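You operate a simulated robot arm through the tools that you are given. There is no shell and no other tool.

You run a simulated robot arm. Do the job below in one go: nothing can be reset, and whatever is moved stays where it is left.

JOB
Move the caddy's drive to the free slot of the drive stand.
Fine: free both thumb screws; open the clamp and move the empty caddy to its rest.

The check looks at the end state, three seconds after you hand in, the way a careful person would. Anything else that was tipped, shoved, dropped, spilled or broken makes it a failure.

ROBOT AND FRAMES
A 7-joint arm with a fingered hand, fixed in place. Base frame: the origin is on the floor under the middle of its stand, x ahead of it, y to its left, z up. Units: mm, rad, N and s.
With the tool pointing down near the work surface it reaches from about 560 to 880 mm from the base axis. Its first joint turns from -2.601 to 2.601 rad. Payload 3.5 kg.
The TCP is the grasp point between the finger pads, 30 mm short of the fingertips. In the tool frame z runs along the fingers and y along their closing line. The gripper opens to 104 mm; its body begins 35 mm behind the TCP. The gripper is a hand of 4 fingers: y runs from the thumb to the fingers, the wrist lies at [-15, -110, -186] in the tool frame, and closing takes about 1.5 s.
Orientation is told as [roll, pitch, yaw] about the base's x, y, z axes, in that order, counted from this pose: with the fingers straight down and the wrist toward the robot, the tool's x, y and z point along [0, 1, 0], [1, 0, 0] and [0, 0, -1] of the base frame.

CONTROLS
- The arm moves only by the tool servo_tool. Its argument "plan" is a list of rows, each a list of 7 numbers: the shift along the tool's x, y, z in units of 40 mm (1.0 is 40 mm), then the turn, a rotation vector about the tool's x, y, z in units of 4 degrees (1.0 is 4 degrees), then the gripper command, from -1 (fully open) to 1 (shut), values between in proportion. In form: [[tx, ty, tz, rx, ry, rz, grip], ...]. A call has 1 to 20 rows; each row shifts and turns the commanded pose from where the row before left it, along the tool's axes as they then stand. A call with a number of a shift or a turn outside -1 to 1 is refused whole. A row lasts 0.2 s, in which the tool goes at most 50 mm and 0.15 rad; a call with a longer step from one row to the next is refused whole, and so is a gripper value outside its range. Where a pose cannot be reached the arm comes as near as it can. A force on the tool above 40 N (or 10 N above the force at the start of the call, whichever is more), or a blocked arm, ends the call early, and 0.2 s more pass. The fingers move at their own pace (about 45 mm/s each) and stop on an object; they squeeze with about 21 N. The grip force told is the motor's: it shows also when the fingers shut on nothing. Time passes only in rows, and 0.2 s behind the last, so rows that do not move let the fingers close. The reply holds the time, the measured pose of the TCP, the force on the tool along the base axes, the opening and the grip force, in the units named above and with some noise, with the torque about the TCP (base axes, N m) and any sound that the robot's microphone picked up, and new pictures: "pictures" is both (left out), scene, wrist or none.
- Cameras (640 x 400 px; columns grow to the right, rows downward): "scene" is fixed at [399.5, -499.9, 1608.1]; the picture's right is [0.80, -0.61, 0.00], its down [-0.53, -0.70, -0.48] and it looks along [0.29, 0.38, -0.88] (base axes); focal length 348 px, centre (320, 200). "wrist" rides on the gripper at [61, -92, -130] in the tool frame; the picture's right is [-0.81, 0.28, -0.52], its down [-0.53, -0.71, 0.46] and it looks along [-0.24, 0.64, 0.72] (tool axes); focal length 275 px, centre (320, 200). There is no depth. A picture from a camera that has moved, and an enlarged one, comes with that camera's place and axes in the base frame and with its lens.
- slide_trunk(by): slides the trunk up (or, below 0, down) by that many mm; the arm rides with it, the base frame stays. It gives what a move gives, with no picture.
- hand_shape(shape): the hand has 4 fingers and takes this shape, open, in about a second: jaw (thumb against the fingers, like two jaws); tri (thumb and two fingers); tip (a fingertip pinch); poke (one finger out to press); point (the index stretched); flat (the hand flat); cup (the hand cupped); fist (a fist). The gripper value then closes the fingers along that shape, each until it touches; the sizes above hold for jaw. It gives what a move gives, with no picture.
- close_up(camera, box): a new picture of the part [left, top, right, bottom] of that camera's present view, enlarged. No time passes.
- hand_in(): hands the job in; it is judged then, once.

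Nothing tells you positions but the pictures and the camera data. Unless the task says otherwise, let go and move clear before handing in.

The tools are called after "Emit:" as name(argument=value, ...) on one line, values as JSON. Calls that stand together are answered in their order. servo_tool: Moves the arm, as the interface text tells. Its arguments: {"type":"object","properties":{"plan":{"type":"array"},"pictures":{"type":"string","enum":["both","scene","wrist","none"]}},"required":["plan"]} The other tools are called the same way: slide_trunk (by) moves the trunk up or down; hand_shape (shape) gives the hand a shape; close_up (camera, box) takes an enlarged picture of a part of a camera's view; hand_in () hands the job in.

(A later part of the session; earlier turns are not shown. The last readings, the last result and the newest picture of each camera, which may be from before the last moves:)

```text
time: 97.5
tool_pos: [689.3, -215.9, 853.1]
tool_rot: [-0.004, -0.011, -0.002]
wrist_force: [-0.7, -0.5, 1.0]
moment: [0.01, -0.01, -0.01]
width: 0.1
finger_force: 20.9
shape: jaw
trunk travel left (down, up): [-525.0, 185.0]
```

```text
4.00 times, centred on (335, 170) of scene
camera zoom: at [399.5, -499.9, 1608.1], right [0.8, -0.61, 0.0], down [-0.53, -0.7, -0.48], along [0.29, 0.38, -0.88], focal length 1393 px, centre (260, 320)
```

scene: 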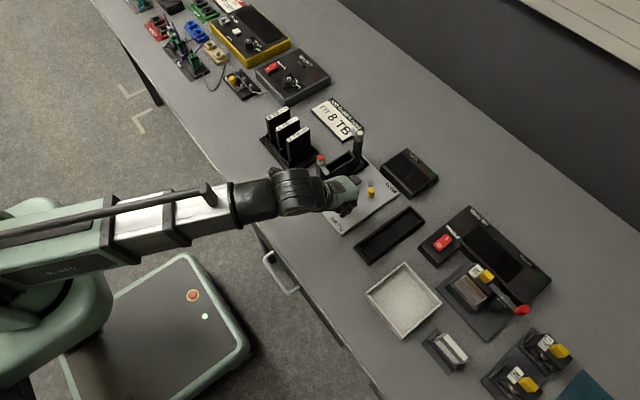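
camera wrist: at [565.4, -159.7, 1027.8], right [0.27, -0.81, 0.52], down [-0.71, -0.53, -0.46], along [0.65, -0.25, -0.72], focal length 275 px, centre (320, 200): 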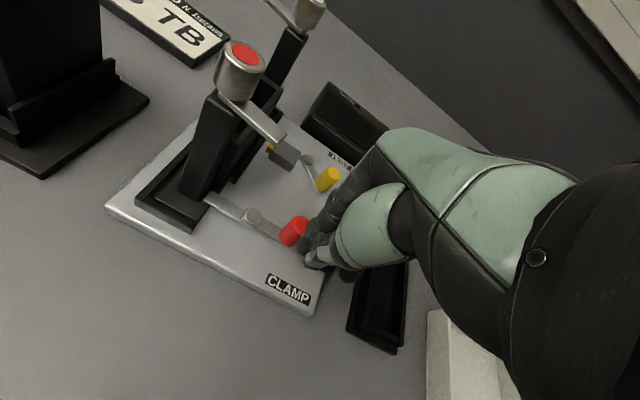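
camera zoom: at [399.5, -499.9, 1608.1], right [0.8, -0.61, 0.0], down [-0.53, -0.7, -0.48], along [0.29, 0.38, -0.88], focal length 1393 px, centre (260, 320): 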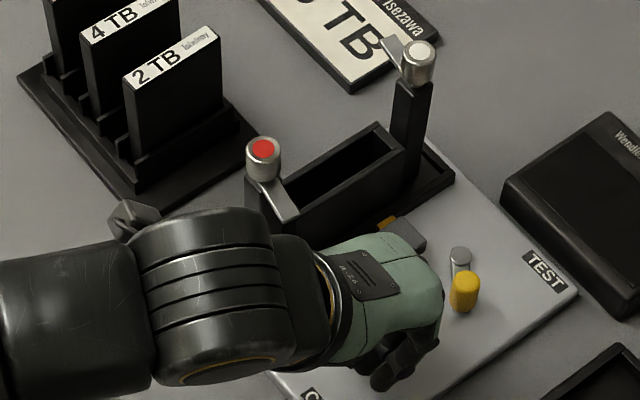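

The clamp's tab has swung off the caddy foot. I push a bit further so it's clearly open, staying clear of the red tab.

Emit:
servo_tool(plan=[[0.05, 0.12, 0, 0, 0, 0, 1.0], [0.08, 0.1, 0, 0, 0, 0, 1.0], [0.08, 0.06, 0, 0, 0, 0, 1.0], [0, 0, 0, 0, 0, 0, 1.0]], pictures="none")

Emit:
close_up(camera="wrist", box=[160, 130, 360, 380])

Emit:
close_up(camera="scene", box=[290, 120, 380, 220])

```text
time: 98.5
tool_pos: [699.6, -207.1, 854.2]
tool_rot: [-0.004, -0.009, -0.005]
wrist_force: [-0.5, -0.8, -0.7]
moment: [0.02, -0.03, 0.02]
width: 0.0
finger_force: 21.3
shape: jaw
trunk travel left (down, up): [-525.0, 185.0]
```

```text
1.60 times, centred on (260, 255) of wrist
camera zoom: at [608.4, -147.1, 983.1], right [0.27, -0.81, 0.52], down [-0.71, -0.53, -0.46], along [0.65, -0.25, -0.72], focal length 440 px, centre (416, 112)
```

zoom: 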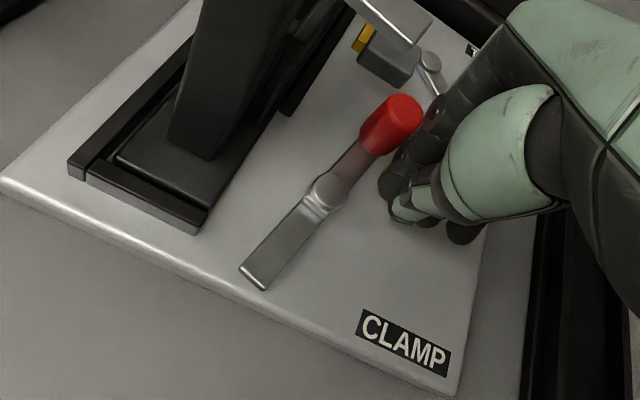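

```text
4.00 times, centred on (335, 170) of scene
camera zoom: at [399.5, -499.9, 1608.1], right [0.8, -0.61, 0.0], down [-0.53, -0.7, -0.48], along [0.29, 0.38, -0.88], focal length 1393 px, centre (260, 320)
```

zoom: 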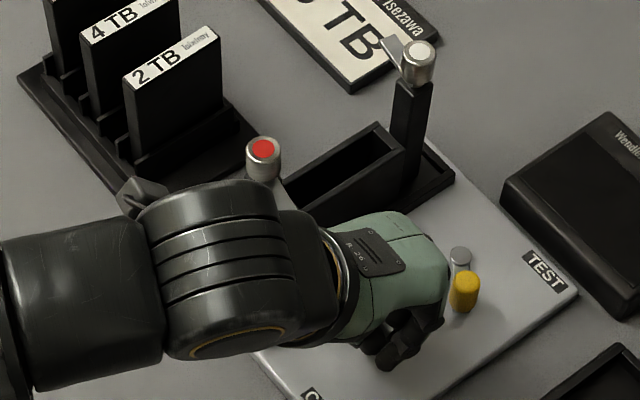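

The clamp lever is swung well open. I back away and rise to inspect.

Emit:
servo_tool(plan=[[-0.2, -0.4, 0, 0, 0, 0, 1.0], [-0.2, -0.4, 0, 0, 0, 0, 1.0], [0, 0, -0.7, 0, 0, 0, 1.0], [0, 0, -1, 0, 0, 0, 1.0], [0, 0, -1, 0, 0, 0, 0.5], [0, -0.5, -1, 0, 0, 0, 0.0], [0, -1, -1, 0, 0, 0, 0.0], [0, -1, 0, 0, 0, 0, 0.0], [0, 0, 0, 0, 0, 0, 0.0]])

Emit:
close_up(camera="scene", box=[295, 130, 395, 230])

Emit:
close_up(camera="wrist", box=[160, 130, 360, 330])

```text
refused: row 7 steps farther than a row can; nothing moved
```

```text
4.00 times, centred on (345, 180) of scene
camera zoom: at [399.5, -499.9, 1608.1], right [0.8, -0.61, 0.0], down [-0.53, -0.7, -0.48], along [0.29, 0.38, -0.88], focal length 1393 px, centre (220, 280)
```

zoom: 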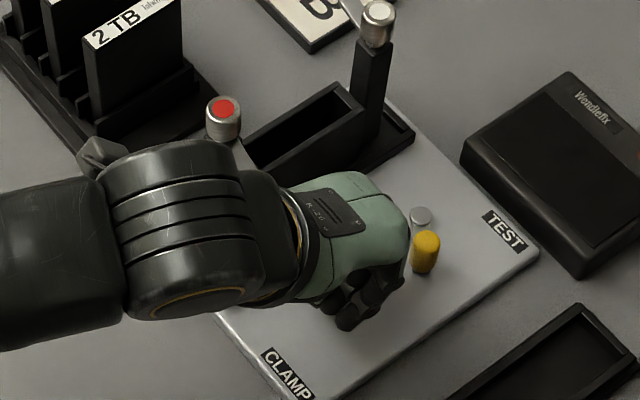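

```text
2.00 times, centred on (260, 230) of wrist
camera zoom: at [608.4, -147.1, 983.1], right [0.27, -0.81, 0.52], down [-0.71, -0.53, -0.46], along [0.65, -0.25, -0.72], focal length 551 px, centre (440, 140)
```

zoom: 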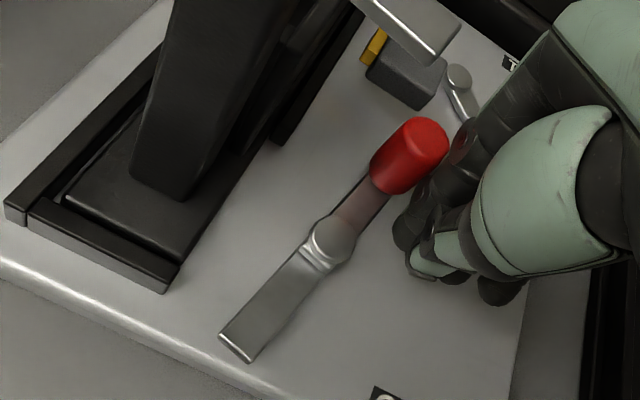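

Emit:
servo_tool(plan=[[-0.2, -0.4, 0, 0, 0, 0, 1.0], [-0.2, -0.4, 0, 0, 0, 0, 1.0], [0, 0, -0.7, 0, 0, 0, 1.0], [0, 0, -1, 0, 0, 0, 1.0], [0, 0, -1, 0, 0, 0, 0.5], [0, -0.5, -1, 0, 0, 0, 0.0], [0, -0.7, -0.8, 0, 0, 0, 0.0], [0, -1, 0, 0, 0, 0, 0.0], [0, 0, 0, 0, 0, 0, 0.0]])

Emit:
close_up(camera="scene", box=[295, 130, 395, 230])

Emit:
close_up(camera="wrist", box=[160, 130, 360, 330])

```text
time: 100.5
tool_pos: [578.0, -222.6, 1033.0]
tool_rot: [-0.006, -0.009, -0.004]
wrist_force: [0.3, -0.4, -0.8]
moment: [0.0, 0.03, -0.01]
width: 51.6
finger_force: 0.1
shape: jaw
trunk travel left (down, up): [-525.0, 185.0]
camera wrist: at [487.0, -162.1, 1162.3], right [0.27, -0.81, 0.52], down [-0.71, -0.53, -0.46], along [0.65, -0.25, -0.72], focal length 275 px, centre (320, 200)
```

scene: 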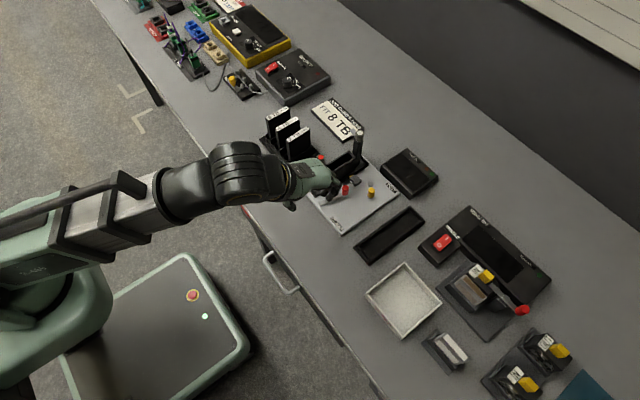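
wrist: 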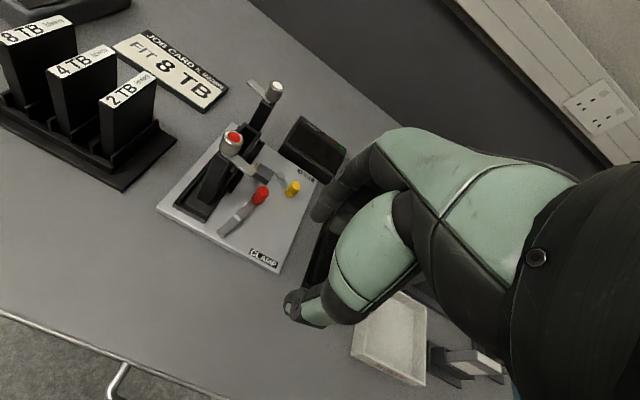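

```text
4.00 times, centred on (345, 180) of scene
camera zoom: at [399.5, -499.9, 1608.1], right [0.8, -0.61, 0.0], down [-0.53, -0.7, -0.48], along [0.29, 0.38, -0.88], focal length 1393 px, centre (220, 280)
```

zoom: 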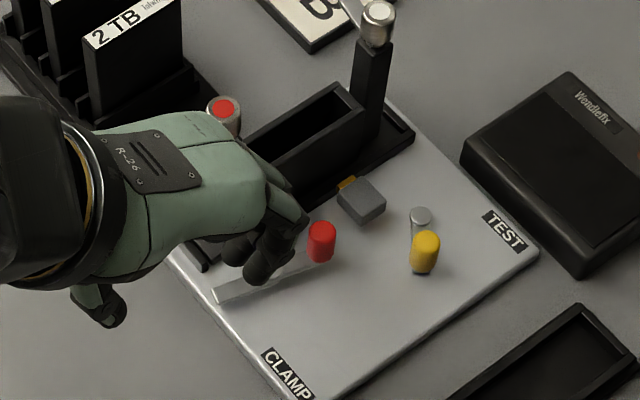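

```text
2.00 times, centred on (260, 230) of wrist
camera zoom: at [487.0, -162.1, 1162.3], right [0.27, -0.81, 0.52], down [-0.71, -0.53, -0.46], along [0.65, -0.25, -0.72], focal length 551 px, centre (440, 140)
```

zoom: 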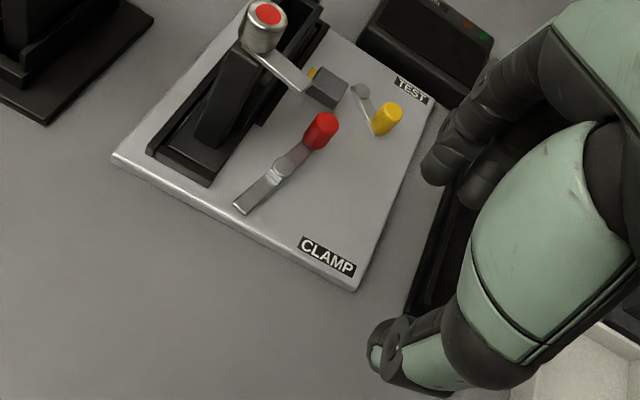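

The clamp is open. Now I inspect the empty caddy's geometry before lifting it: I move the hand aside and zoom.

Emit:
servo_tool(plan=[[0.8, -0.3, -0.3, 0, 0, 0, 0.0], [0.8, -0.3, -0.3, 0, 0, 0, 0.0], [0.8, -0.3, 0, 0, 0, 0, 0.0], [0.8, 0, 0, 0, 0, 0, 0.0], [0.8, 0, 0, 0, 0, 0, 0.0], [0, 0, 0, 0, 0, 0, 0.0]])

Emit:
close_up(camera="scene", box=[300, 120, 390, 220])

Emit:
close_up(camera="scene", box=[310, 150, 370, 200])

Emit:
close_up(camera="scene", box=[335, 120, 385, 190])

```text
time: 101.9
tool_pos: [545.1, -59.8, 1057.1]
tool_rot: [-0.004, -0.01, -0.004]
wrist_force: [-0.6, 0.1, -0.2]
moment: [0.0, -0.03, 0.01]
width: 51.7
finger_force: 0.0
shape: jaw
trunk travel left (down, up): [-525.0, 185.0]
camera wrist: at [452.5, -0.5, 1185.5], right [0.27, -0.81, 0.52], down [-0.71, -0.53, -0.46], along [0.65, -0.25, -0.72], focal length 275 px, centre (320, 200)
```

scene: 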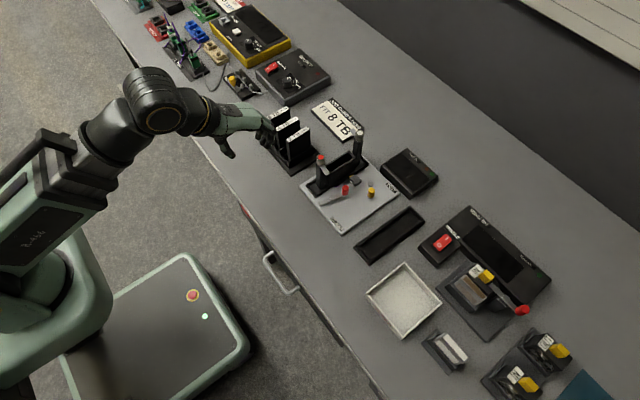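
wrist: 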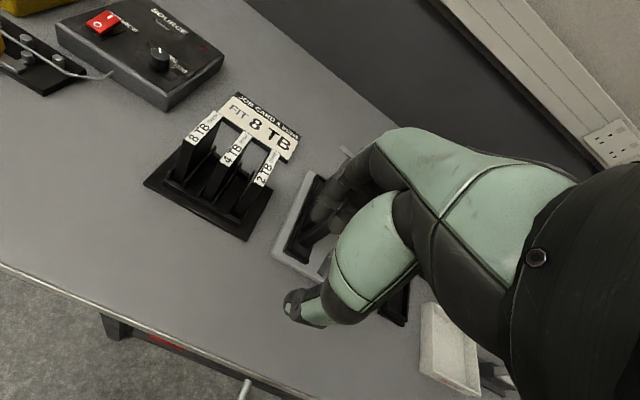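

```text
4.00 times, centred on (345, 170) of scene
camera zoom: at [399.5, -499.9, 1608.1], right [0.8, -0.61, 0.0], down [-0.53, -0.7, -0.48], along [0.29, 0.38, -0.88], focal length 1393 px, centre (220, 320)
```

zoom: 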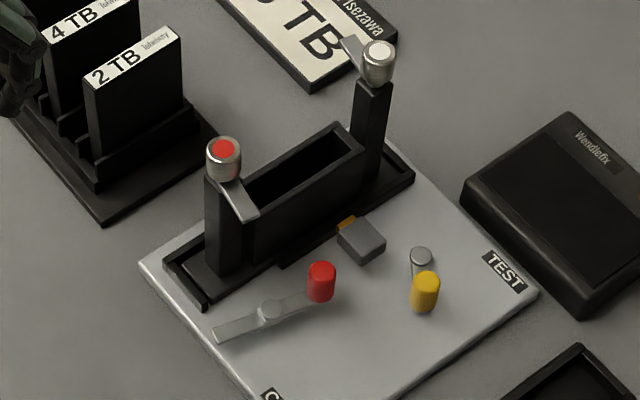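

```text
8.00 times, centred on (340, 175) of scene
camera zoom: at [399.5, -499.9, 1608.1], right [0.8, -0.61, 0.0], down [-0.53, -0.7, -0.48], along [0.29, 0.38, -0.88], focal length 2785 px, centre (160, 400)
```

zoom: 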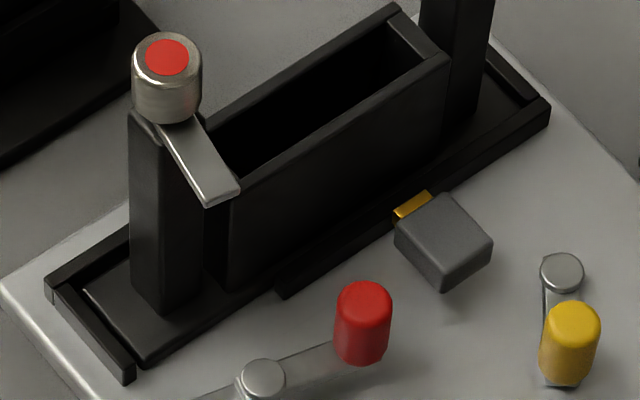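

```text
5.71 times, centred on (360, 155) of scene
camera zoom: at [399.5, -499.9, 1608.1], right [0.8, -0.61, 0.0], down [-0.53, -0.7, -0.48], along [0.29, 0.38, -0.88], focal length 1990 px, centre (91, 457)
```

zoom: 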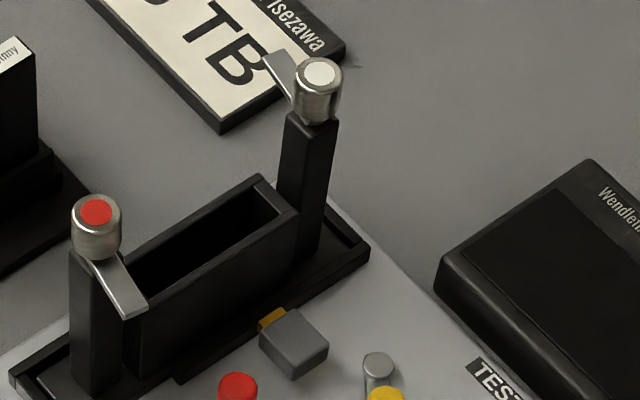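

The pocket's outer walls span y −140…−114 and x 701…789, top z≈877; posts leave about 100 mm between them. I'll grip the pocket walls from above between the posts. First I turn the hand to heading −90°.

Emit:
servo_tool(plan=[[0, 0, -0.5, 0, 0, 1, 0.0], [0, 0, 0, 0, 0, 1, 0.0], [0, 0, 0, 0, 0, 1, 0.0], [0, 0, 0, 0, 0, 1, 0.0], [0, 0, 0, 0, 0, 1, 0.0], [0, 0, 0, 0, 0, 1, 0.0], [0, 0, 0, 0, 0, 1, 0.0], [0, 0, 0, 0, 0, 1, 0.0], [0, 0, 0, 0, 0, 1, 0.0], [0, 0, 0, 0, 0, 1, 0.0], [0, 0, 0, 0, 0, 1, 0.0], [0, 0, 0, 0, 0, 1, 0.0], [0, 0, 0, 0, 0, 1, 0.0], [0, 0, 0, 0, 0, 1, 0.0], [0, 0, 0, 0, 0, 1, 0.0], [0, 0, 0, 0, 0, 1, 0.0], [0, 0, 0, 0, 0, 1, 0.0], [0, 0, 0, 0, 0, 1, 0.0], [0, 0, 0, 0, 0, 1, 0.0]], pictures="none")

Emit:
servo_tool(plan=[[0, 0, 0, 0, 0, 1, 0.0], [0, 0, 0, 0, 0, 1, 0.0], [0, 0, 0, 0, 0, 1, 0.0], [0, 0, 0, 0, 0, 0.45, 0.0], [0.9, 0.3, 0, 0, 0, 0, 0.0], [0.9, 0.3, 0, 0, 0, 0, 0.0], [0.9, 0.3, 0, 0, 0, 0, 0.0], [0.9, 0.3, 0, 0, 0, 0, 0.0], [0.9, 0.3, 0, 0, 0, 0, 0.0], [0.5, 0.2, 0, 0, 0, 0, 0.0], [0, 0, 0, 0, 0, 0, 0.0]], pictures="none")

```text
time: 105.9
tool_pos: [544.5, -61.4, 1076.8]
tool_rot: [0.01, -0.006, -1.331]
wrist_force: [-1.0, -0.7, -0.4]
moment: [-0.03, -0.02, -0.02]
width: 51.4
finger_force: 0.1
shape: jaw
trunk travel left (down, up): [-525.0, 185.0]
```

```text
time: 108.3
tool_pos: [742.5, -129.0, 1079.0]
tool_rot: [0.008, -0.005, -1.572]
wrist_force: [0.1, -0.2, 0.1]
moment: [0.05, 0.01, 0.01]
width: 51.5
finger_force: 0.1
shape: jaw
trunk travel left (down, up): [-525.0, 185.0]
```

Emit:
servo_tool(plan=[[0.06, -0.05, 0.5, 0.07, -0.115, 0, 0.0], [0, 0, 0.75, 0, 0, 0, 0.0], [0, 0, 0.75, 0, 0, 0, 0.0], [0, 0, 0, 0, 0, 0, 0.0]])

Emit:
close_up(camera="wrist", box=[140, 150, 360, 370])

Emit:
close_up(camera="scene", box=[300, 110, 390, 200])

```text
time: 109.3
tool_pos: [745.6, -125.4, 996.5]
tool_rot: [0.001, 0.001, -1.57]
wrist_force: [-0.2, -0.1, -0.8]
moment: [0.0, 0.02, 0.0]
width: 51.6
finger_force: 0.0
shape: jaw
trunk travel left (down, up): [-525.0, 185.0]
camera wrist: at [807.6, -36.3, 1127.6], right [-0.81, -0.28, 0.52], down [-0.53, 0.71, -0.46], along [-0.24, -0.64, -0.73], focal length 275 px, centre (320, 200)
```

scene: 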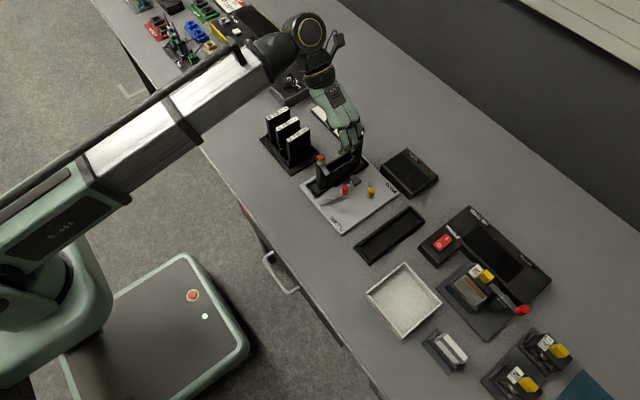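
wrist: 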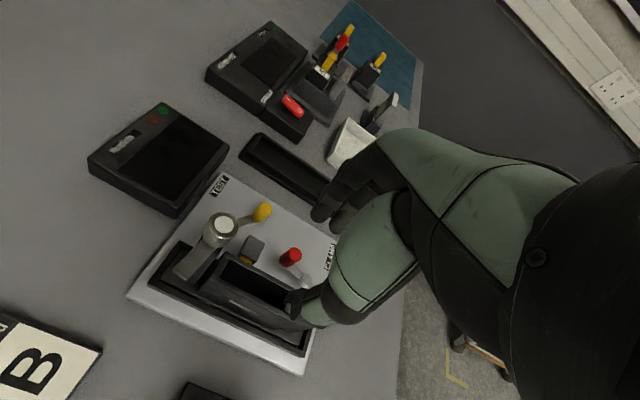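

```text
1.82 times, centred on (250, 260) of wrist
camera zoom: at [807.6, -36.3, 1127.6], right [-0.81, -0.28, 0.52], down [-0.53, 0.71, -0.46], along [-0.24, -0.64, -0.73], focal length 500 px, centre (447, 91)
```

zoom: 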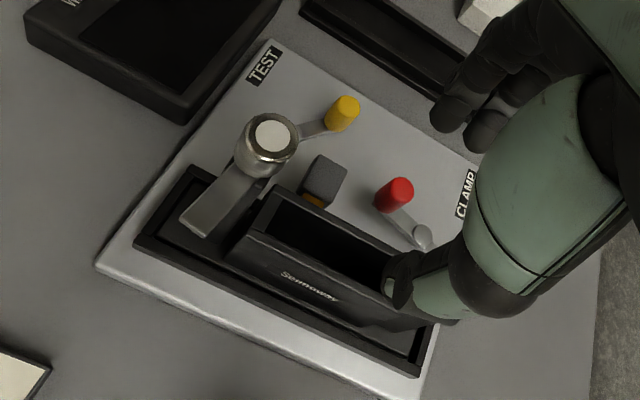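

```text
4.44 times, centred on (345, 155) of scene
camera zoom: at [399.5, -499.9, 1608.1], right [0.8, -0.61, 0.0], down [-0.53, -0.7, -0.48], along [0.29, 0.38, -0.88], focal length 1547 px, centre (209, 400)
```

zoom: 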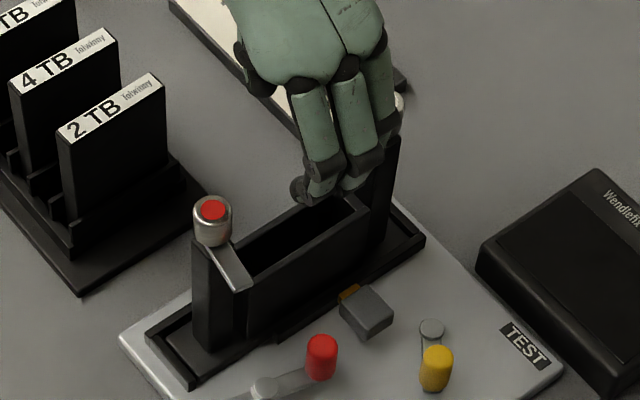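

Aligned with the pocket. I open a bit more and descend in steps, checking the palm's clearance to the screw heads.

Emit:
servo_tool(plan=[[0.01, 0.025, 0.5, 0, 0, 0, -0.15], [0, 0, 0.5, 0, 0, 0, -0.15], [0, 0, 0.5, 0, 0, 0, -0.15], [0, 0, 0.5, 0, 0, 0, -0.15], [0, 0, 0.25, 0, 0, 0, -0.15], [0, 0, 0, 0, 0, 0, -0.15]], pictures="none")

Emit:
close_up(camera="wrist", box=[140, 150, 360, 370])

Emit:
close_up(camera="scene", box=[300, 110, 390, 200])

```text
time: 110.7
tool_pos: [746.3, -127.3, 908.6]
tool_rot: [0.002, 0.001, -1.571]
wrist_force: [0.4, 0.3, -0.7]
moment: [-0.02, -0.01, -0.01]
width: 59.2
finger_force: 0.1
shape: jaw
trunk travel left (down, up): [-525.0, 185.0]
```

```text
1.82 times, centred on (250, 260) of wrist
camera zoom: at [807.6, -38.1, 1038.1], right [-0.81, -0.28, 0.52], down [-0.53, 0.71, -0.46], along [-0.24, -0.64, -0.73], focal length 500 px, centre (447, 91)
```

zoom: 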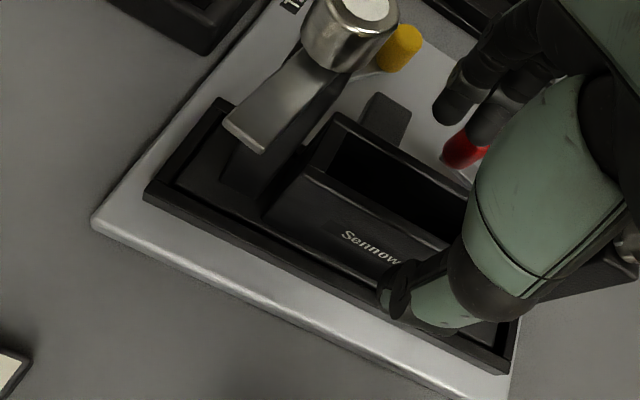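

```text
4.44 times, centred on (345, 155) of scene
camera zoom: at [399.5, -499.9, 1608.1], right [0.8, -0.61, 0.0], down [-0.53, -0.7, -0.48], along [0.29, 0.38, -0.88], focal length 1547 px, centre (209, 400)
```

zoom: 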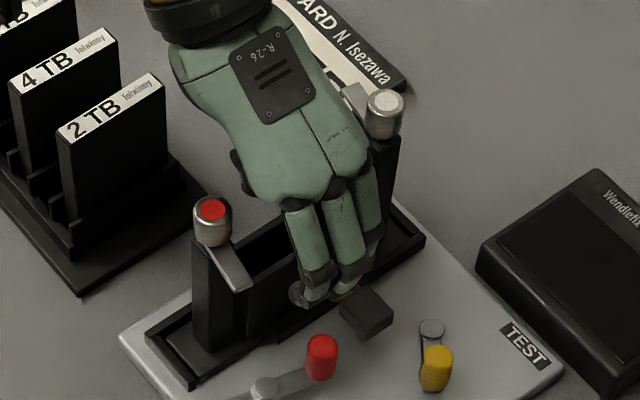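

The palm has more room on the white side than the red side, so I shift +4 mm in x and lower the last 18 mm carefully.

Emit:
servo_tool(plan=[[0.1, 0, 0, 0, 0, 0, -0.15], [0, 0, 0.15, 0, 0, 0, -0.15], [0, 0, 0.15, 0, 0, 0, -0.15], [0, 0, 0.15, 0, 0, 0, -0.15], [0, 0, 0, 0, 0, 0, -0.15]], pictures="none")

Emit:
close_up(camera="wrist", box=[140, 150, 360, 370])

Emit:
close_up(camera="scene", box=[300, 110, 390, 200])

```text
time: 111.9
tool_pos: [748.9, -129.1, 890.7]
tool_rot: [0.001, 0.002, -1.572]
wrist_force: [0.2, 0.3, -0.4]
moment: [0.01, 0.0, 0.02]
width: 59.3
finger_force: 0.1
shape: jaw
trunk travel left (down, up): [-525.0, 185.0]
```

```text
1.82 times, centred on (250, 260) of wrist
camera zoom: at [811.6, -39.2, 1021.0], right [-0.81, -0.28, 0.52], down [-0.53, 0.71, -0.46], along [-0.24, -0.64, -0.73], focal length 500 px, centre (447, 91)
```

zoom: 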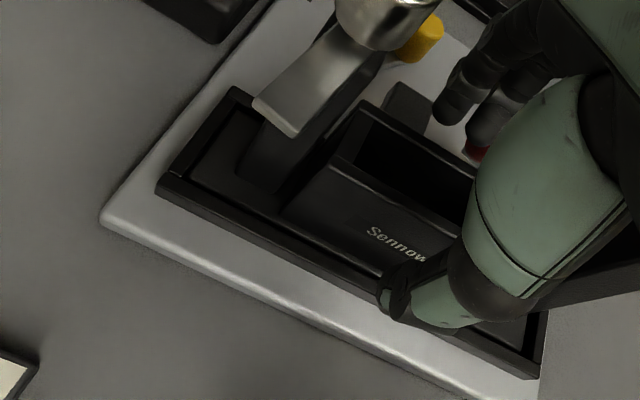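

```text
4.44 times, centred on (345, 155) of scene
camera zoom: at [399.5, -499.9, 1608.1], right [0.8, -0.61, 0.0], down [-0.53, -0.7, -0.48], along [0.29, 0.38, -0.88], focal length 1547 px, centre (209, 400)
```

zoom: 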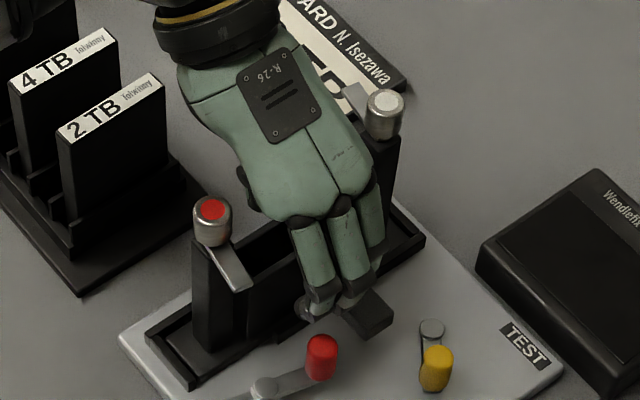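

No contact. A few more millimetres down, then close on the pocket walls.

Emit:
servo_tool(plan=[[0, -0.03, 0.12, 0, 0, 0, -0.15], [0, 0, 0, 0, 0, 0, 0.1], [0, 0, 0, 0, 0, 0, 0.4], [0, 0, 0, 0, 0, 0, 0.8], [0, 0, 0, 0, 0, 0, 1], [0, 0, 0, 0, 0, 0, 1], [0, 0, 0, 0, 0, 0, 1]], pictures="none")

Emit:
close_up(camera="wrist", box=[140, 150, 360, 370])

Emit:
close_up(camera="scene", box=[300, 110, 390, 200])

```text
time: 113.5
tool_pos: [750.1, -127.9, 886.1]
tool_rot: [0.003, 0.002, -1.571]
wrist_force: [-0.7, 0.9, 0.7]
moment: [0.04, 0.0, 0.06]
width: 24.6
finger_force: 21.6
shape: jaw
trunk travel left (down, up): [-525.0, 185.0]
```

```text
1.82 times, centred on (250, 260) of wrist
camera zoom: at [812.1, -38.0, 1015.8], right [-0.81, -0.28, 0.52], down [-0.53, 0.71, -0.46], along [-0.24, -0.64, -0.73], focal length 500 px, centre (447, 91)
```

zoom: 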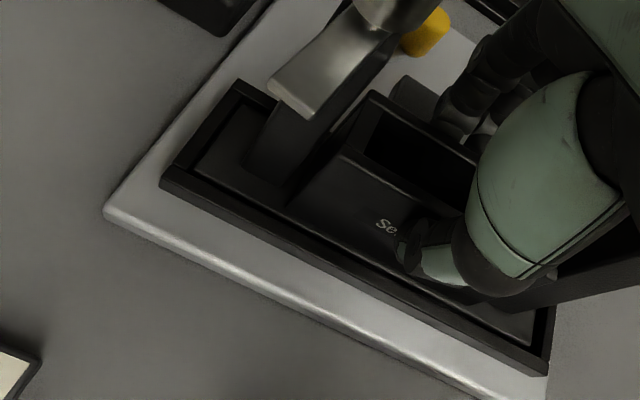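

```text
4.44 times, centred on (345, 155) of scene
camera zoom: at [399.5, -499.9, 1608.1], right [0.8, -0.61, 0.0], down [-0.53, -0.7, -0.48], along [0.29, 0.38, -0.88], focal length 1547 px, centre (209, 400)
```

zoom: 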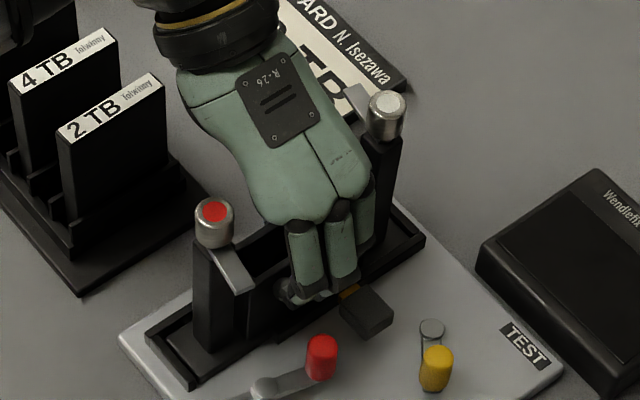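

Gripped at 24.6 mm. I do a gentle test lift of 6 mm and check the force.

Emit:
servo_tool(plan=[[0, 0, -0.05, 0, 0, 0, 1], [0, 0, -0.05, 0, 0, 0, 1], [0, 0, -0.05, 0, 0, 0, 1], [0, 0, 0, 0, 0, 0, 1]], pictures="none")

Emit:
close_up(camera="scene", box=[300, 130, 390, 220])

Emit:
close_up(camera="scene", box=[305, 165, 375, 210])

```text
time: 114.5
tool_pos: [751.4, -127.1, 891.8]
tool_rot: [0.002, 0.0, -1.573]
wrist_force: [-0.7, 1.1, -2.1]
moment: [0.05, 0.05, 0.08]
width: 24.4
finger_force: 21.0
shape: jaw
trunk travel left (down, up): [-525.0, 185.0]
```

```text
4.44 times, centred on (345, 175) of scene
camera zoom: at [399.5, -499.9, 1608.1], right [0.8, -0.61, 0.0], down [-0.53, -0.7, -0.48], along [0.29, 0.38, -0.88], focal length 1547 px, centre (209, 311)
```

zoom: 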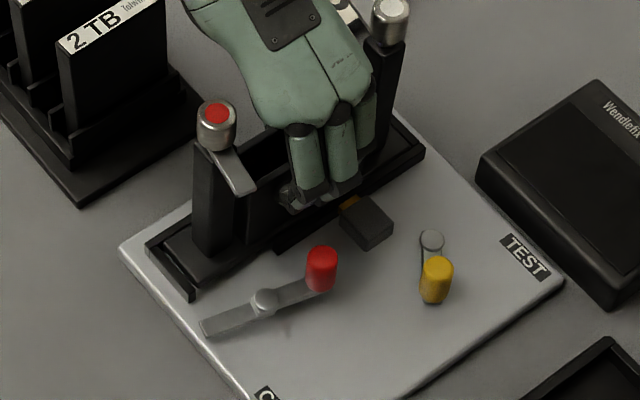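

```text
8.89 times, centred on (340, 188) of scene
camera zoom: at [399.5, -499.9, 1608.1], right [0.8, -0.61, 0.0], down [-0.53, -0.7, -0.48], along [0.29, 0.38, -0.88], focal length 3095 px, centre (142, 311)
```

zoom: 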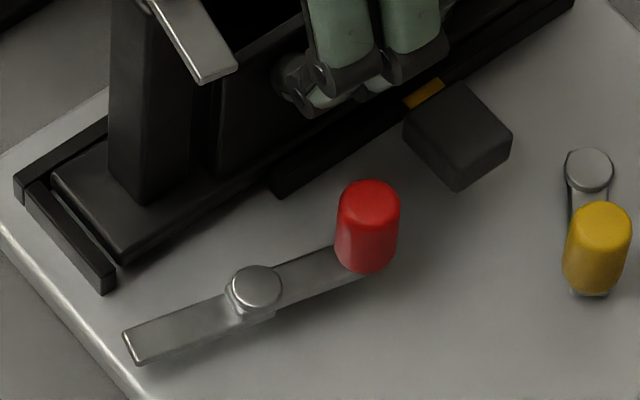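

The red end rises; the white end seems to lag a bit. I lift a few more millimetres and compare both ends.

Emit:
servo_tool(plan=[[0, 0, -0.05, 0, 0, 0, 1], [0, 0, -0.05, 0, 0, 0, 1], [0, 0, -0.05, 0, 0, 0, 1], [0, 0, 0, 0, 0, 0, 1]], pictures="none")

Emit:
close_up(camera="scene", box=[300, 130, 390, 220])

Emit:
close_up(camera="scene", box=[335, 130, 385, 190])

Emit:
close_up(camera="wrist", box=[140, 150, 360, 370])

```text
time: 115.5
tool_pos: [750.4, -128.1, 898.1]
tool_rot: [0.001, 0.002, -1.571]
wrist_force: [-0.6, 0.3, -2.7]
moment: [0.03, -0.02, 0.06]
width: 24.4
finger_force: 20.8
shape: jaw
trunk travel left (down, up): [-525.0, 185.0]
```

```text
4.44 times, centred on (345, 175) of scene
camera zoom: at [399.5, -499.9, 1608.1], right [0.8, -0.61, 0.0], down [-0.53, -0.7, -0.48], along [0.29, 0.38, -0.88], focal length 1547 px, centre (209, 311)
```

zoom: 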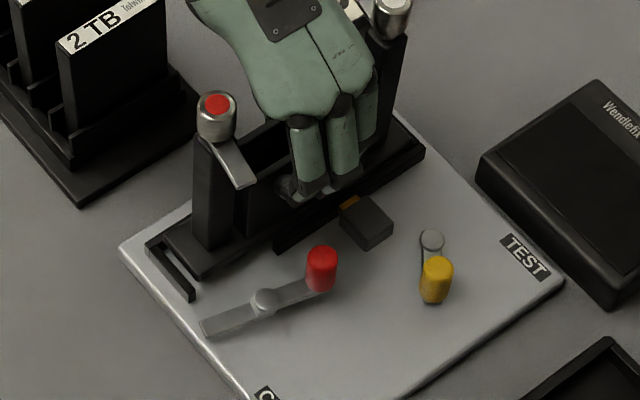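

```text
6.67 times, centred on (360, 160) of scene
camera zoom: at [399.5, -499.9, 1608.1], right [0.8, -0.61, 0.0], down [-0.53, -0.7, -0.48], along [0.29, 0.38, -0.88], focal length 2321 px, centre (53, 467)
```

zoom: 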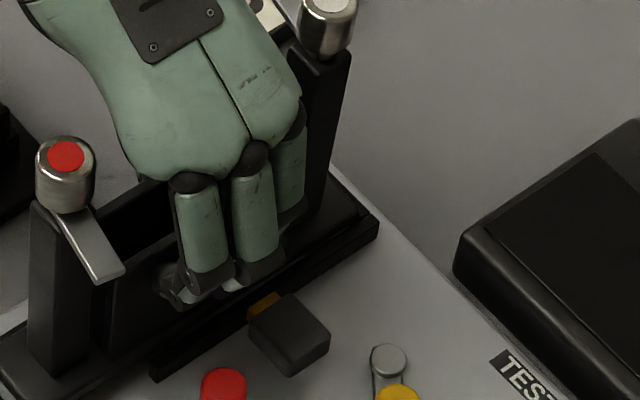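

```text
1.82 times, centred on (250, 260) of wrist
camera zoom: at [812.7, -37.6, 1028.6], right [-0.81, -0.28, 0.52], down [-0.53, 0.71, -0.46], along [-0.24, -0.64, -0.73], focal length 500 px, centre (447, 91)
```

zoom: 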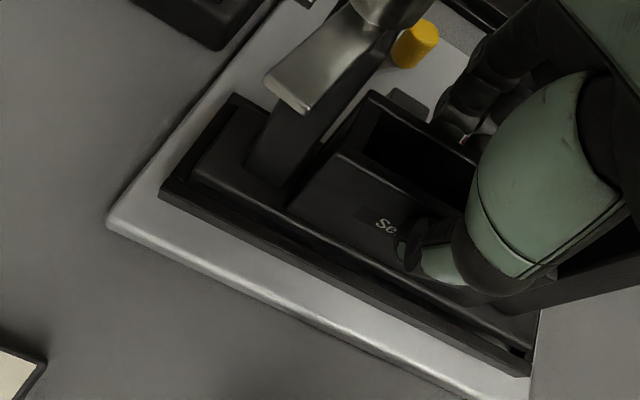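

The caddy tilts slightly (white end lower) but the force stays small (2.7 N). I lift another 8 mm and check.

Emit:
servo_tool(plan=[[0, 0, -0.05, 0, 0, 0, 1], [0, 0, -0.05, 0, 0, 0, 1], [0, 0, -0.05, 0, 0, 0, 1], [0, 0, -0.05, 0, 0, 0, 1], [0, 0, 0, 0, 0, 0, 1]], pictures="none")

Emit:
close_up(camera="scene", box=[300, 130, 390, 220])

Emit:
close_up(camera="scene", box=[335, 130, 385, 190])

Emit:
close_up(camera="wrist", box=[140, 150, 360, 370])

```text
time: 116.7
tool_pos: [751.0, -127.2, 905.2]
tool_rot: [0.0, 0.001, -1.571]
wrist_force: [0.2, -0.2, -1.9]
moment: [0.0, 0.0, -0.01]
width: 24.0
finger_force: 20.8
shape: jaw
trunk travel left (down, up): [-525.0, 185.0]
```

```text
4.44 times, centred on (345, 175) of scene
camera zoom: at [399.5, -499.9, 1608.1], right [0.8, -0.61, 0.0], down [-0.53, -0.7, -0.48], along [0.29, 0.38, -0.88], focal length 1547 px, centre (209, 311)
```

zoom: 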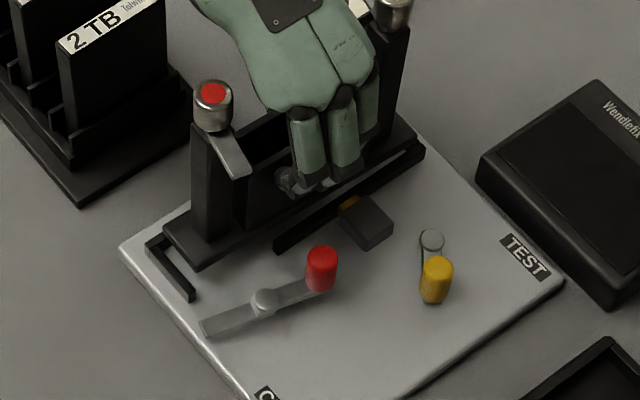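

```text
6.67 times, centred on (360, 160) of scene
camera zoom: at [399.5, -499.9, 1608.1], right [0.8, -0.61, 0.0], down [-0.53, -0.7, -0.48], along [0.29, 0.38, -0.88], focal length 2321 px, centre (53, 467)
```

zoom: 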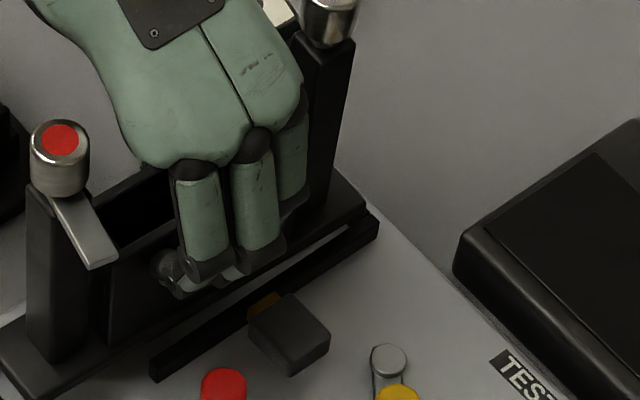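

```text
1.82 times, centred on (250, 260) of wrist
camera zoom: at [812.7, -37.5, 1035.8], right [-0.81, -0.28, 0.52], down [-0.53, 0.71, -0.46], along [-0.24, -0.64, -0.73], focal length 500 px, centre (447, 91)
```

zoom: 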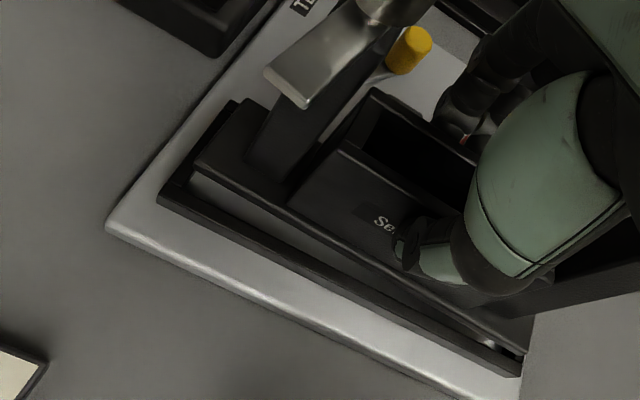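

The caddy is now out of the dock on both ends. I measure its tilt with a closer look.

Emit:
close_up(camera="scene", box=[300, 115, 390, 205])

```text
4.44 times, centred on (345, 160) of scene
camera zoom: at [399.5, -499.9, 1608.1], right [0.8, -0.61, 0.0], down [-0.53, -0.7, -0.48], along [0.29, 0.38, -0.88], focal length 1547 px, centre (209, 378)
```

zoom: 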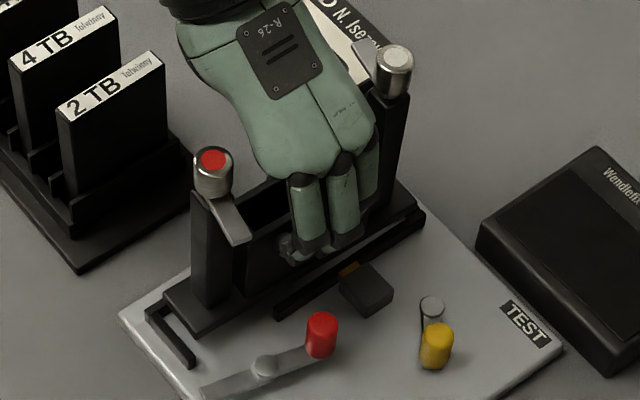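

The caddy hangs level, only yawed about −3° in the grip. I lift it higher and then look at the rest tray closely.

Emit:
servo_tool(plan=[[0, 0, -0.3, 0, 0, 0, 1], [0, 0, -0.4, 0, 0, 0, 1], [0, 0, -0.4, 0, 0, 0, 1], [0, 0, -0.4, 0, 0, 0, 1], [0, 0, -0.3, 0, 0, 0, 1], [0, 0, 0, 0, 0, 0, 1]])

Emit:
close_up(camera="scene", box=[300, 90, 400, 200])

Emit:
close_up(camera="scene", box=[350, 200, 430, 270])

Emit:
close_up(camera="wrist", box=[120, 60, 360, 370])

```text
time: 118.1
tool_pos: [747.5, -127.2, 977.6]
tool_rot: [0.001, 0.001, -1.571]
wrist_force: [-0.1, 0.1, -1.2]
moment: [-0.03, -0.01, 0.03]
width: 24.3
finger_force: 20.9
shape: jaw
trunk travel left (down, up): [-525.0, 185.0]
camera wrist: at [811.2, -37.8, 1107.8], right [-0.81, -0.28, 0.52], down [-0.53, 0.71, -0.46], along [-0.24, -0.64, -0.73], focal length 275 px, centre (320, 200)
```

scene: 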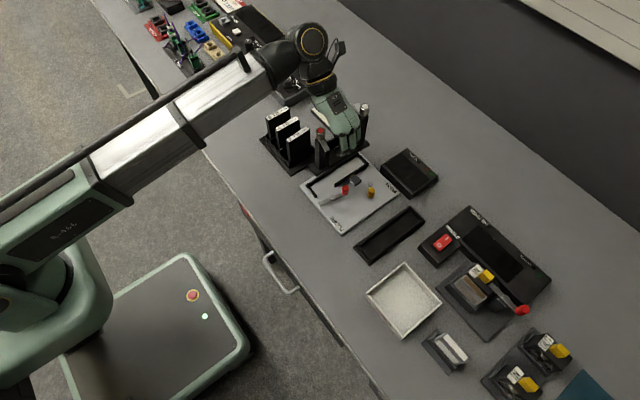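
wrist: 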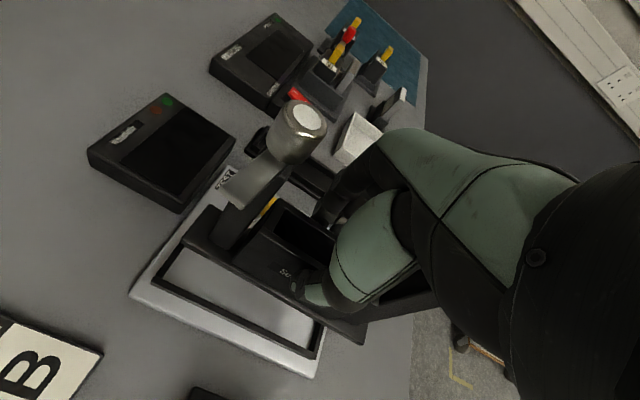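

```text
3.64 times, centred on (350, 145) of scene
camera zoom: at [399.5, -499.9, 1608.1], right [0.8, -0.61, 0.0], down [-0.53, -0.7, -0.48], along [0.29, 0.38, -0.88], focal length 1266 px, centre (211, 400)
```

zoom: 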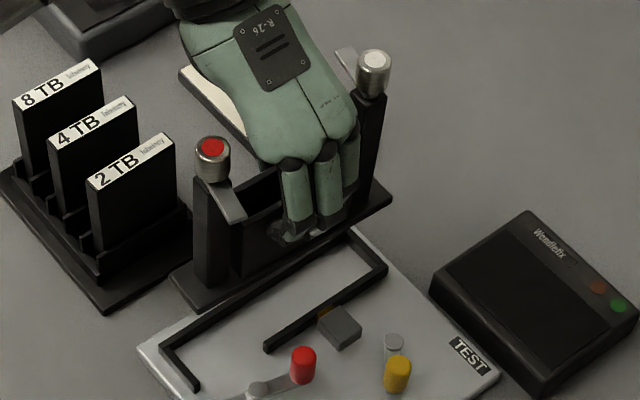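

```text
5.71 times, centred on (390, 235) of scene
camera zoom: at [399.5, -499.9, 1608.1], right [0.8, -0.61, 0.0], down [-0.53, -0.7, -0.48], along [0.29, 0.38, -0.88], focal length 1990 px, centre (-80, 0)
```

zoom: 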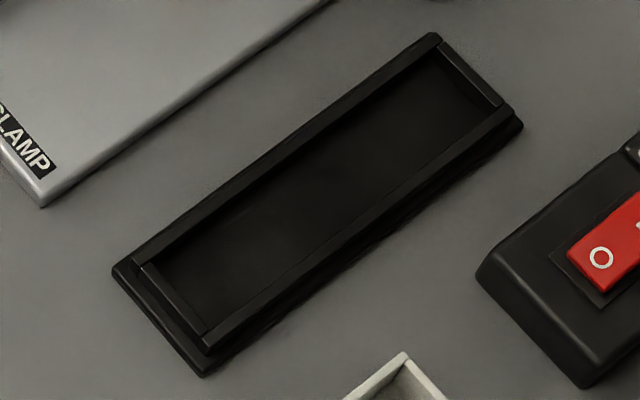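

```text
1.29 times, centred on (240, 215) of wrist
camera zoom: at [811.2, -37.8, 1107.8], right [-0.81, -0.28, 0.52], down [-0.53, 0.71, -0.46], along [-0.24, -0.64, -0.73], focal length 355 px, centre (423, 181)
```

zoom: 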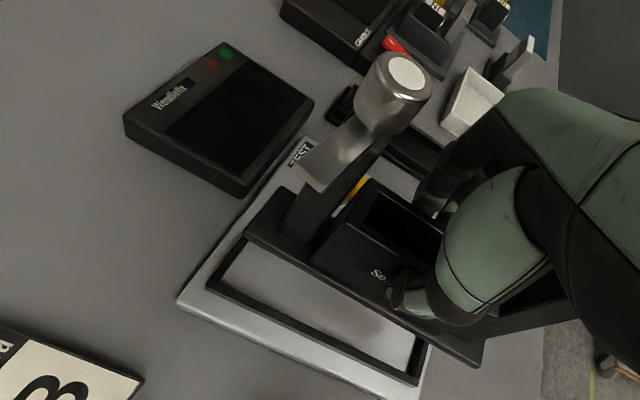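

The caddy is clear above the dock, level, with about −3° yaw. The rest's rim centre is about (747, −335), i.e. 208 mm in −y from the dock. I square the yaw and carry it over at height.

Emit:
servo_tool(plan=[[0, 0, 0, 0, 0, -0.4, 1], [0, 0, 0, 0, 0, -0.4, 1], [0.01, 0.4, 0, 0, 0, 0, 1], [0.01, 0.6, 0, 0, 0, 0, 1], [0.01, 0.6, 0, 0, 0, 0, 1], [0.01, 0.6, 0, 0, 0, 0, 1], [0.01, 0.6, 0, 0, 0, 0, 1], [0.01, 0.6, 0, 0, 0, 0, 1], [0, 0.6, 0, 0, 0, 0, 1], [0, 0.6, 0, 0, 0, 0, 1], [0, 0.5, 0, 0, 0, 0, 1], [0, 0, 0, 0, 0, 0, 1]])

Emit:
close_up(camera="scene", box=[330, 130, 450, 270])

Emit:
close_up(camera="wrist", box=[120, 60, 360, 370])

```text
time: 120.7
tool_pos: [762.1, -330.2, 977.7]
tool_rot: [0.001, 0.002, -1.513]
wrist_force: [0.5, 1.0, -1.8]
moment: [-0.02, 0.0, -0.02]
width: 24.3
finger_force: 21.1
shape: jaw
trunk travel left (down, up): [-525.0, 185.0]
camera wrist: at [820.0, -237.5, 1107.8], right [-0.79, -0.32, 0.52], down [-0.57, 0.68, -0.46], along [-0.21, -0.66, -0.73], focal length 275 px, centre (320, 200)
```

scene: 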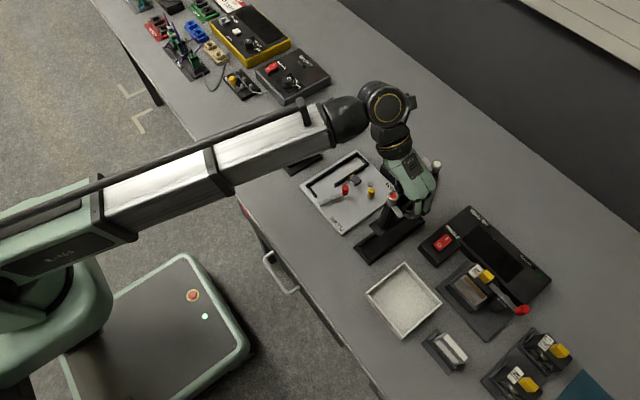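
wrist: 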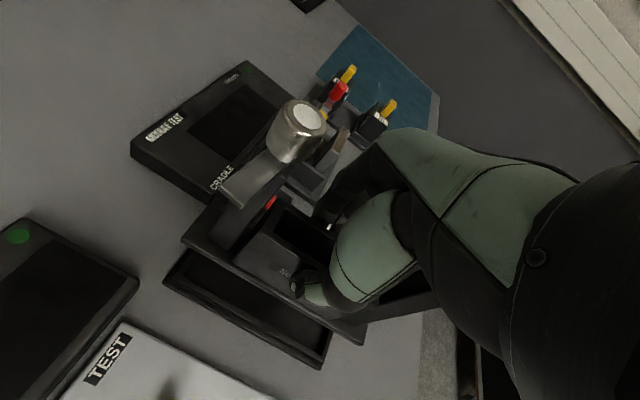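

```text
2.86 times, centred on (390, 200) of scene
camera zoom: at [399.5, -499.9, 1608.1], right [0.8, -0.61, 0.0], down [-0.53, -0.7, -0.48], along [0.29, 0.38, -0.88], focal length 995 px, centre (120, 200)
```

zoom: 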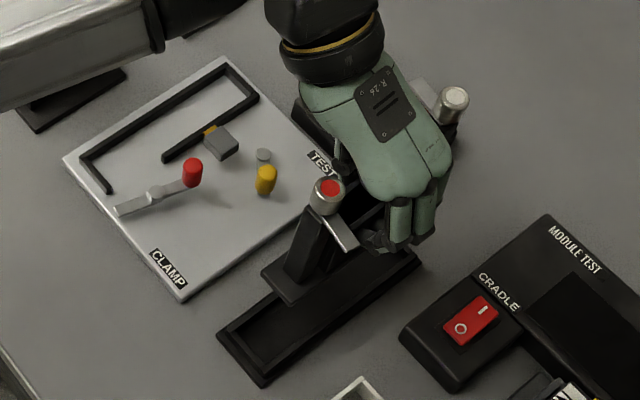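

```text
1.29 times, centred on (240, 215) of wrist
camera zoom: at [820.0, -237.5, 1107.8], right [-0.79, -0.32, 0.52], down [-0.57, 0.68, -0.46], along [-0.21, -0.66, -0.73], focal length 355 px, centre (423, 181)
```

zoom: 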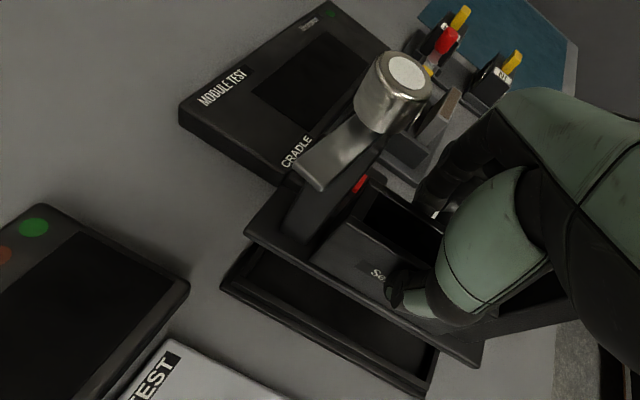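

I correct the x drift (−12 mm) and lower to a checking height.

Emit:
servo_tool(plan=[[-0.15, 0.013, 0, 0, 0, 0, 1], [-0.157, 0.012, 0, 0, 0, 0, 1], [0, 0, 0.4, 0, 0, 0, 1], [0, 0, 0.4, 0, 0, 0, 1], [0, 0, 0.4, 0, 0, 0, 1], [0, 0, 0.2, 0, 0, 0, 1], [0, 0, 0, 0, 0, 0, 1]], pictures="none")

Emit:
close_up(camera="scene", box=[340, 160, 440, 270])

Emit:
close_up(camera="wrist", box=[120, 60, 360, 370])

Emit:
close_up(camera="scene", box=[345, 215, 405, 270])

```text
time: 122.3
tool_pos: [750.7, -332.2, 921.7]
tool_rot: [0.001, 0.003, -1.515]
wrist_force: [-0.2, 0.1, -2.2]
moment: [0.01, 0.02, 0.03]
width: 24.1
finger_force: 20.2
shape: jaw
trunk travel left (down, up): [-525.0, 185.0]
```

```text
3.64 times, centred on (390, 215) of scene
camera zoom: at [399.5, -499.9, 1608.1], right [0.8, -0.61, 0.0], down [-0.53, -0.7, -0.48], along [0.29, 0.38, -0.88], focal length 1266 px, centre (66, 146)
```

zoom: 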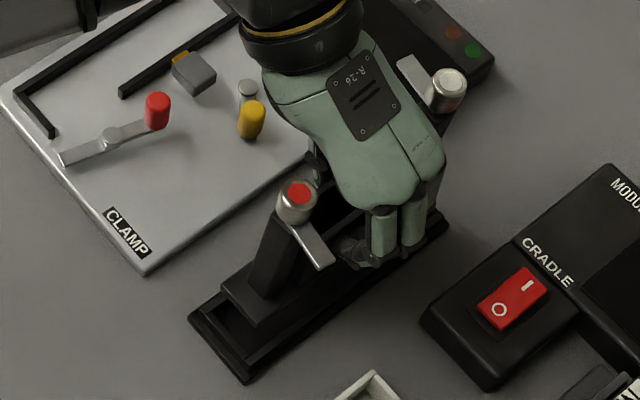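

```text
1.29 times, centred on (240, 215) of wrist
camera zoom: at [807.9, -238.8, 1052.1], right [-0.79, -0.32, 0.52], down [-0.57, 0.68, -0.46], along [-0.21, -0.66, -0.73], focal length 355 px, centre (423, 181)
```

zoom: 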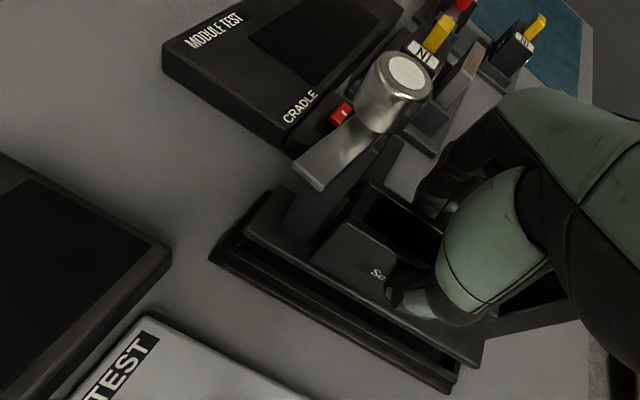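

```text
7.27 times, centred on (375, 242) of scene
camera zoom: at [399.5, -499.9, 1608.1], right [0.8, -0.61, 0.0], down [-0.53, -0.7, -0.48], along [0.29, 0.38, -0.88], focal length 2532 px, centre (-80, -109)
```

zoom: 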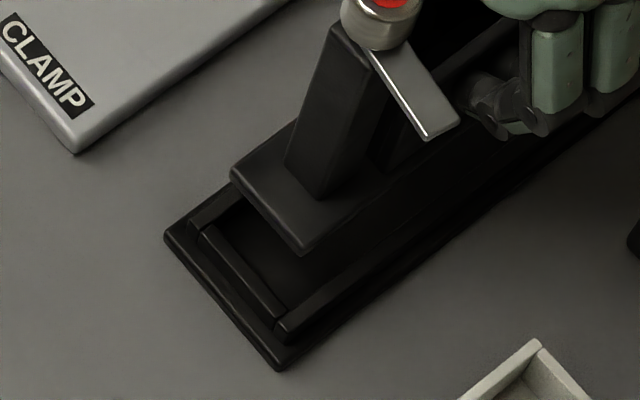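

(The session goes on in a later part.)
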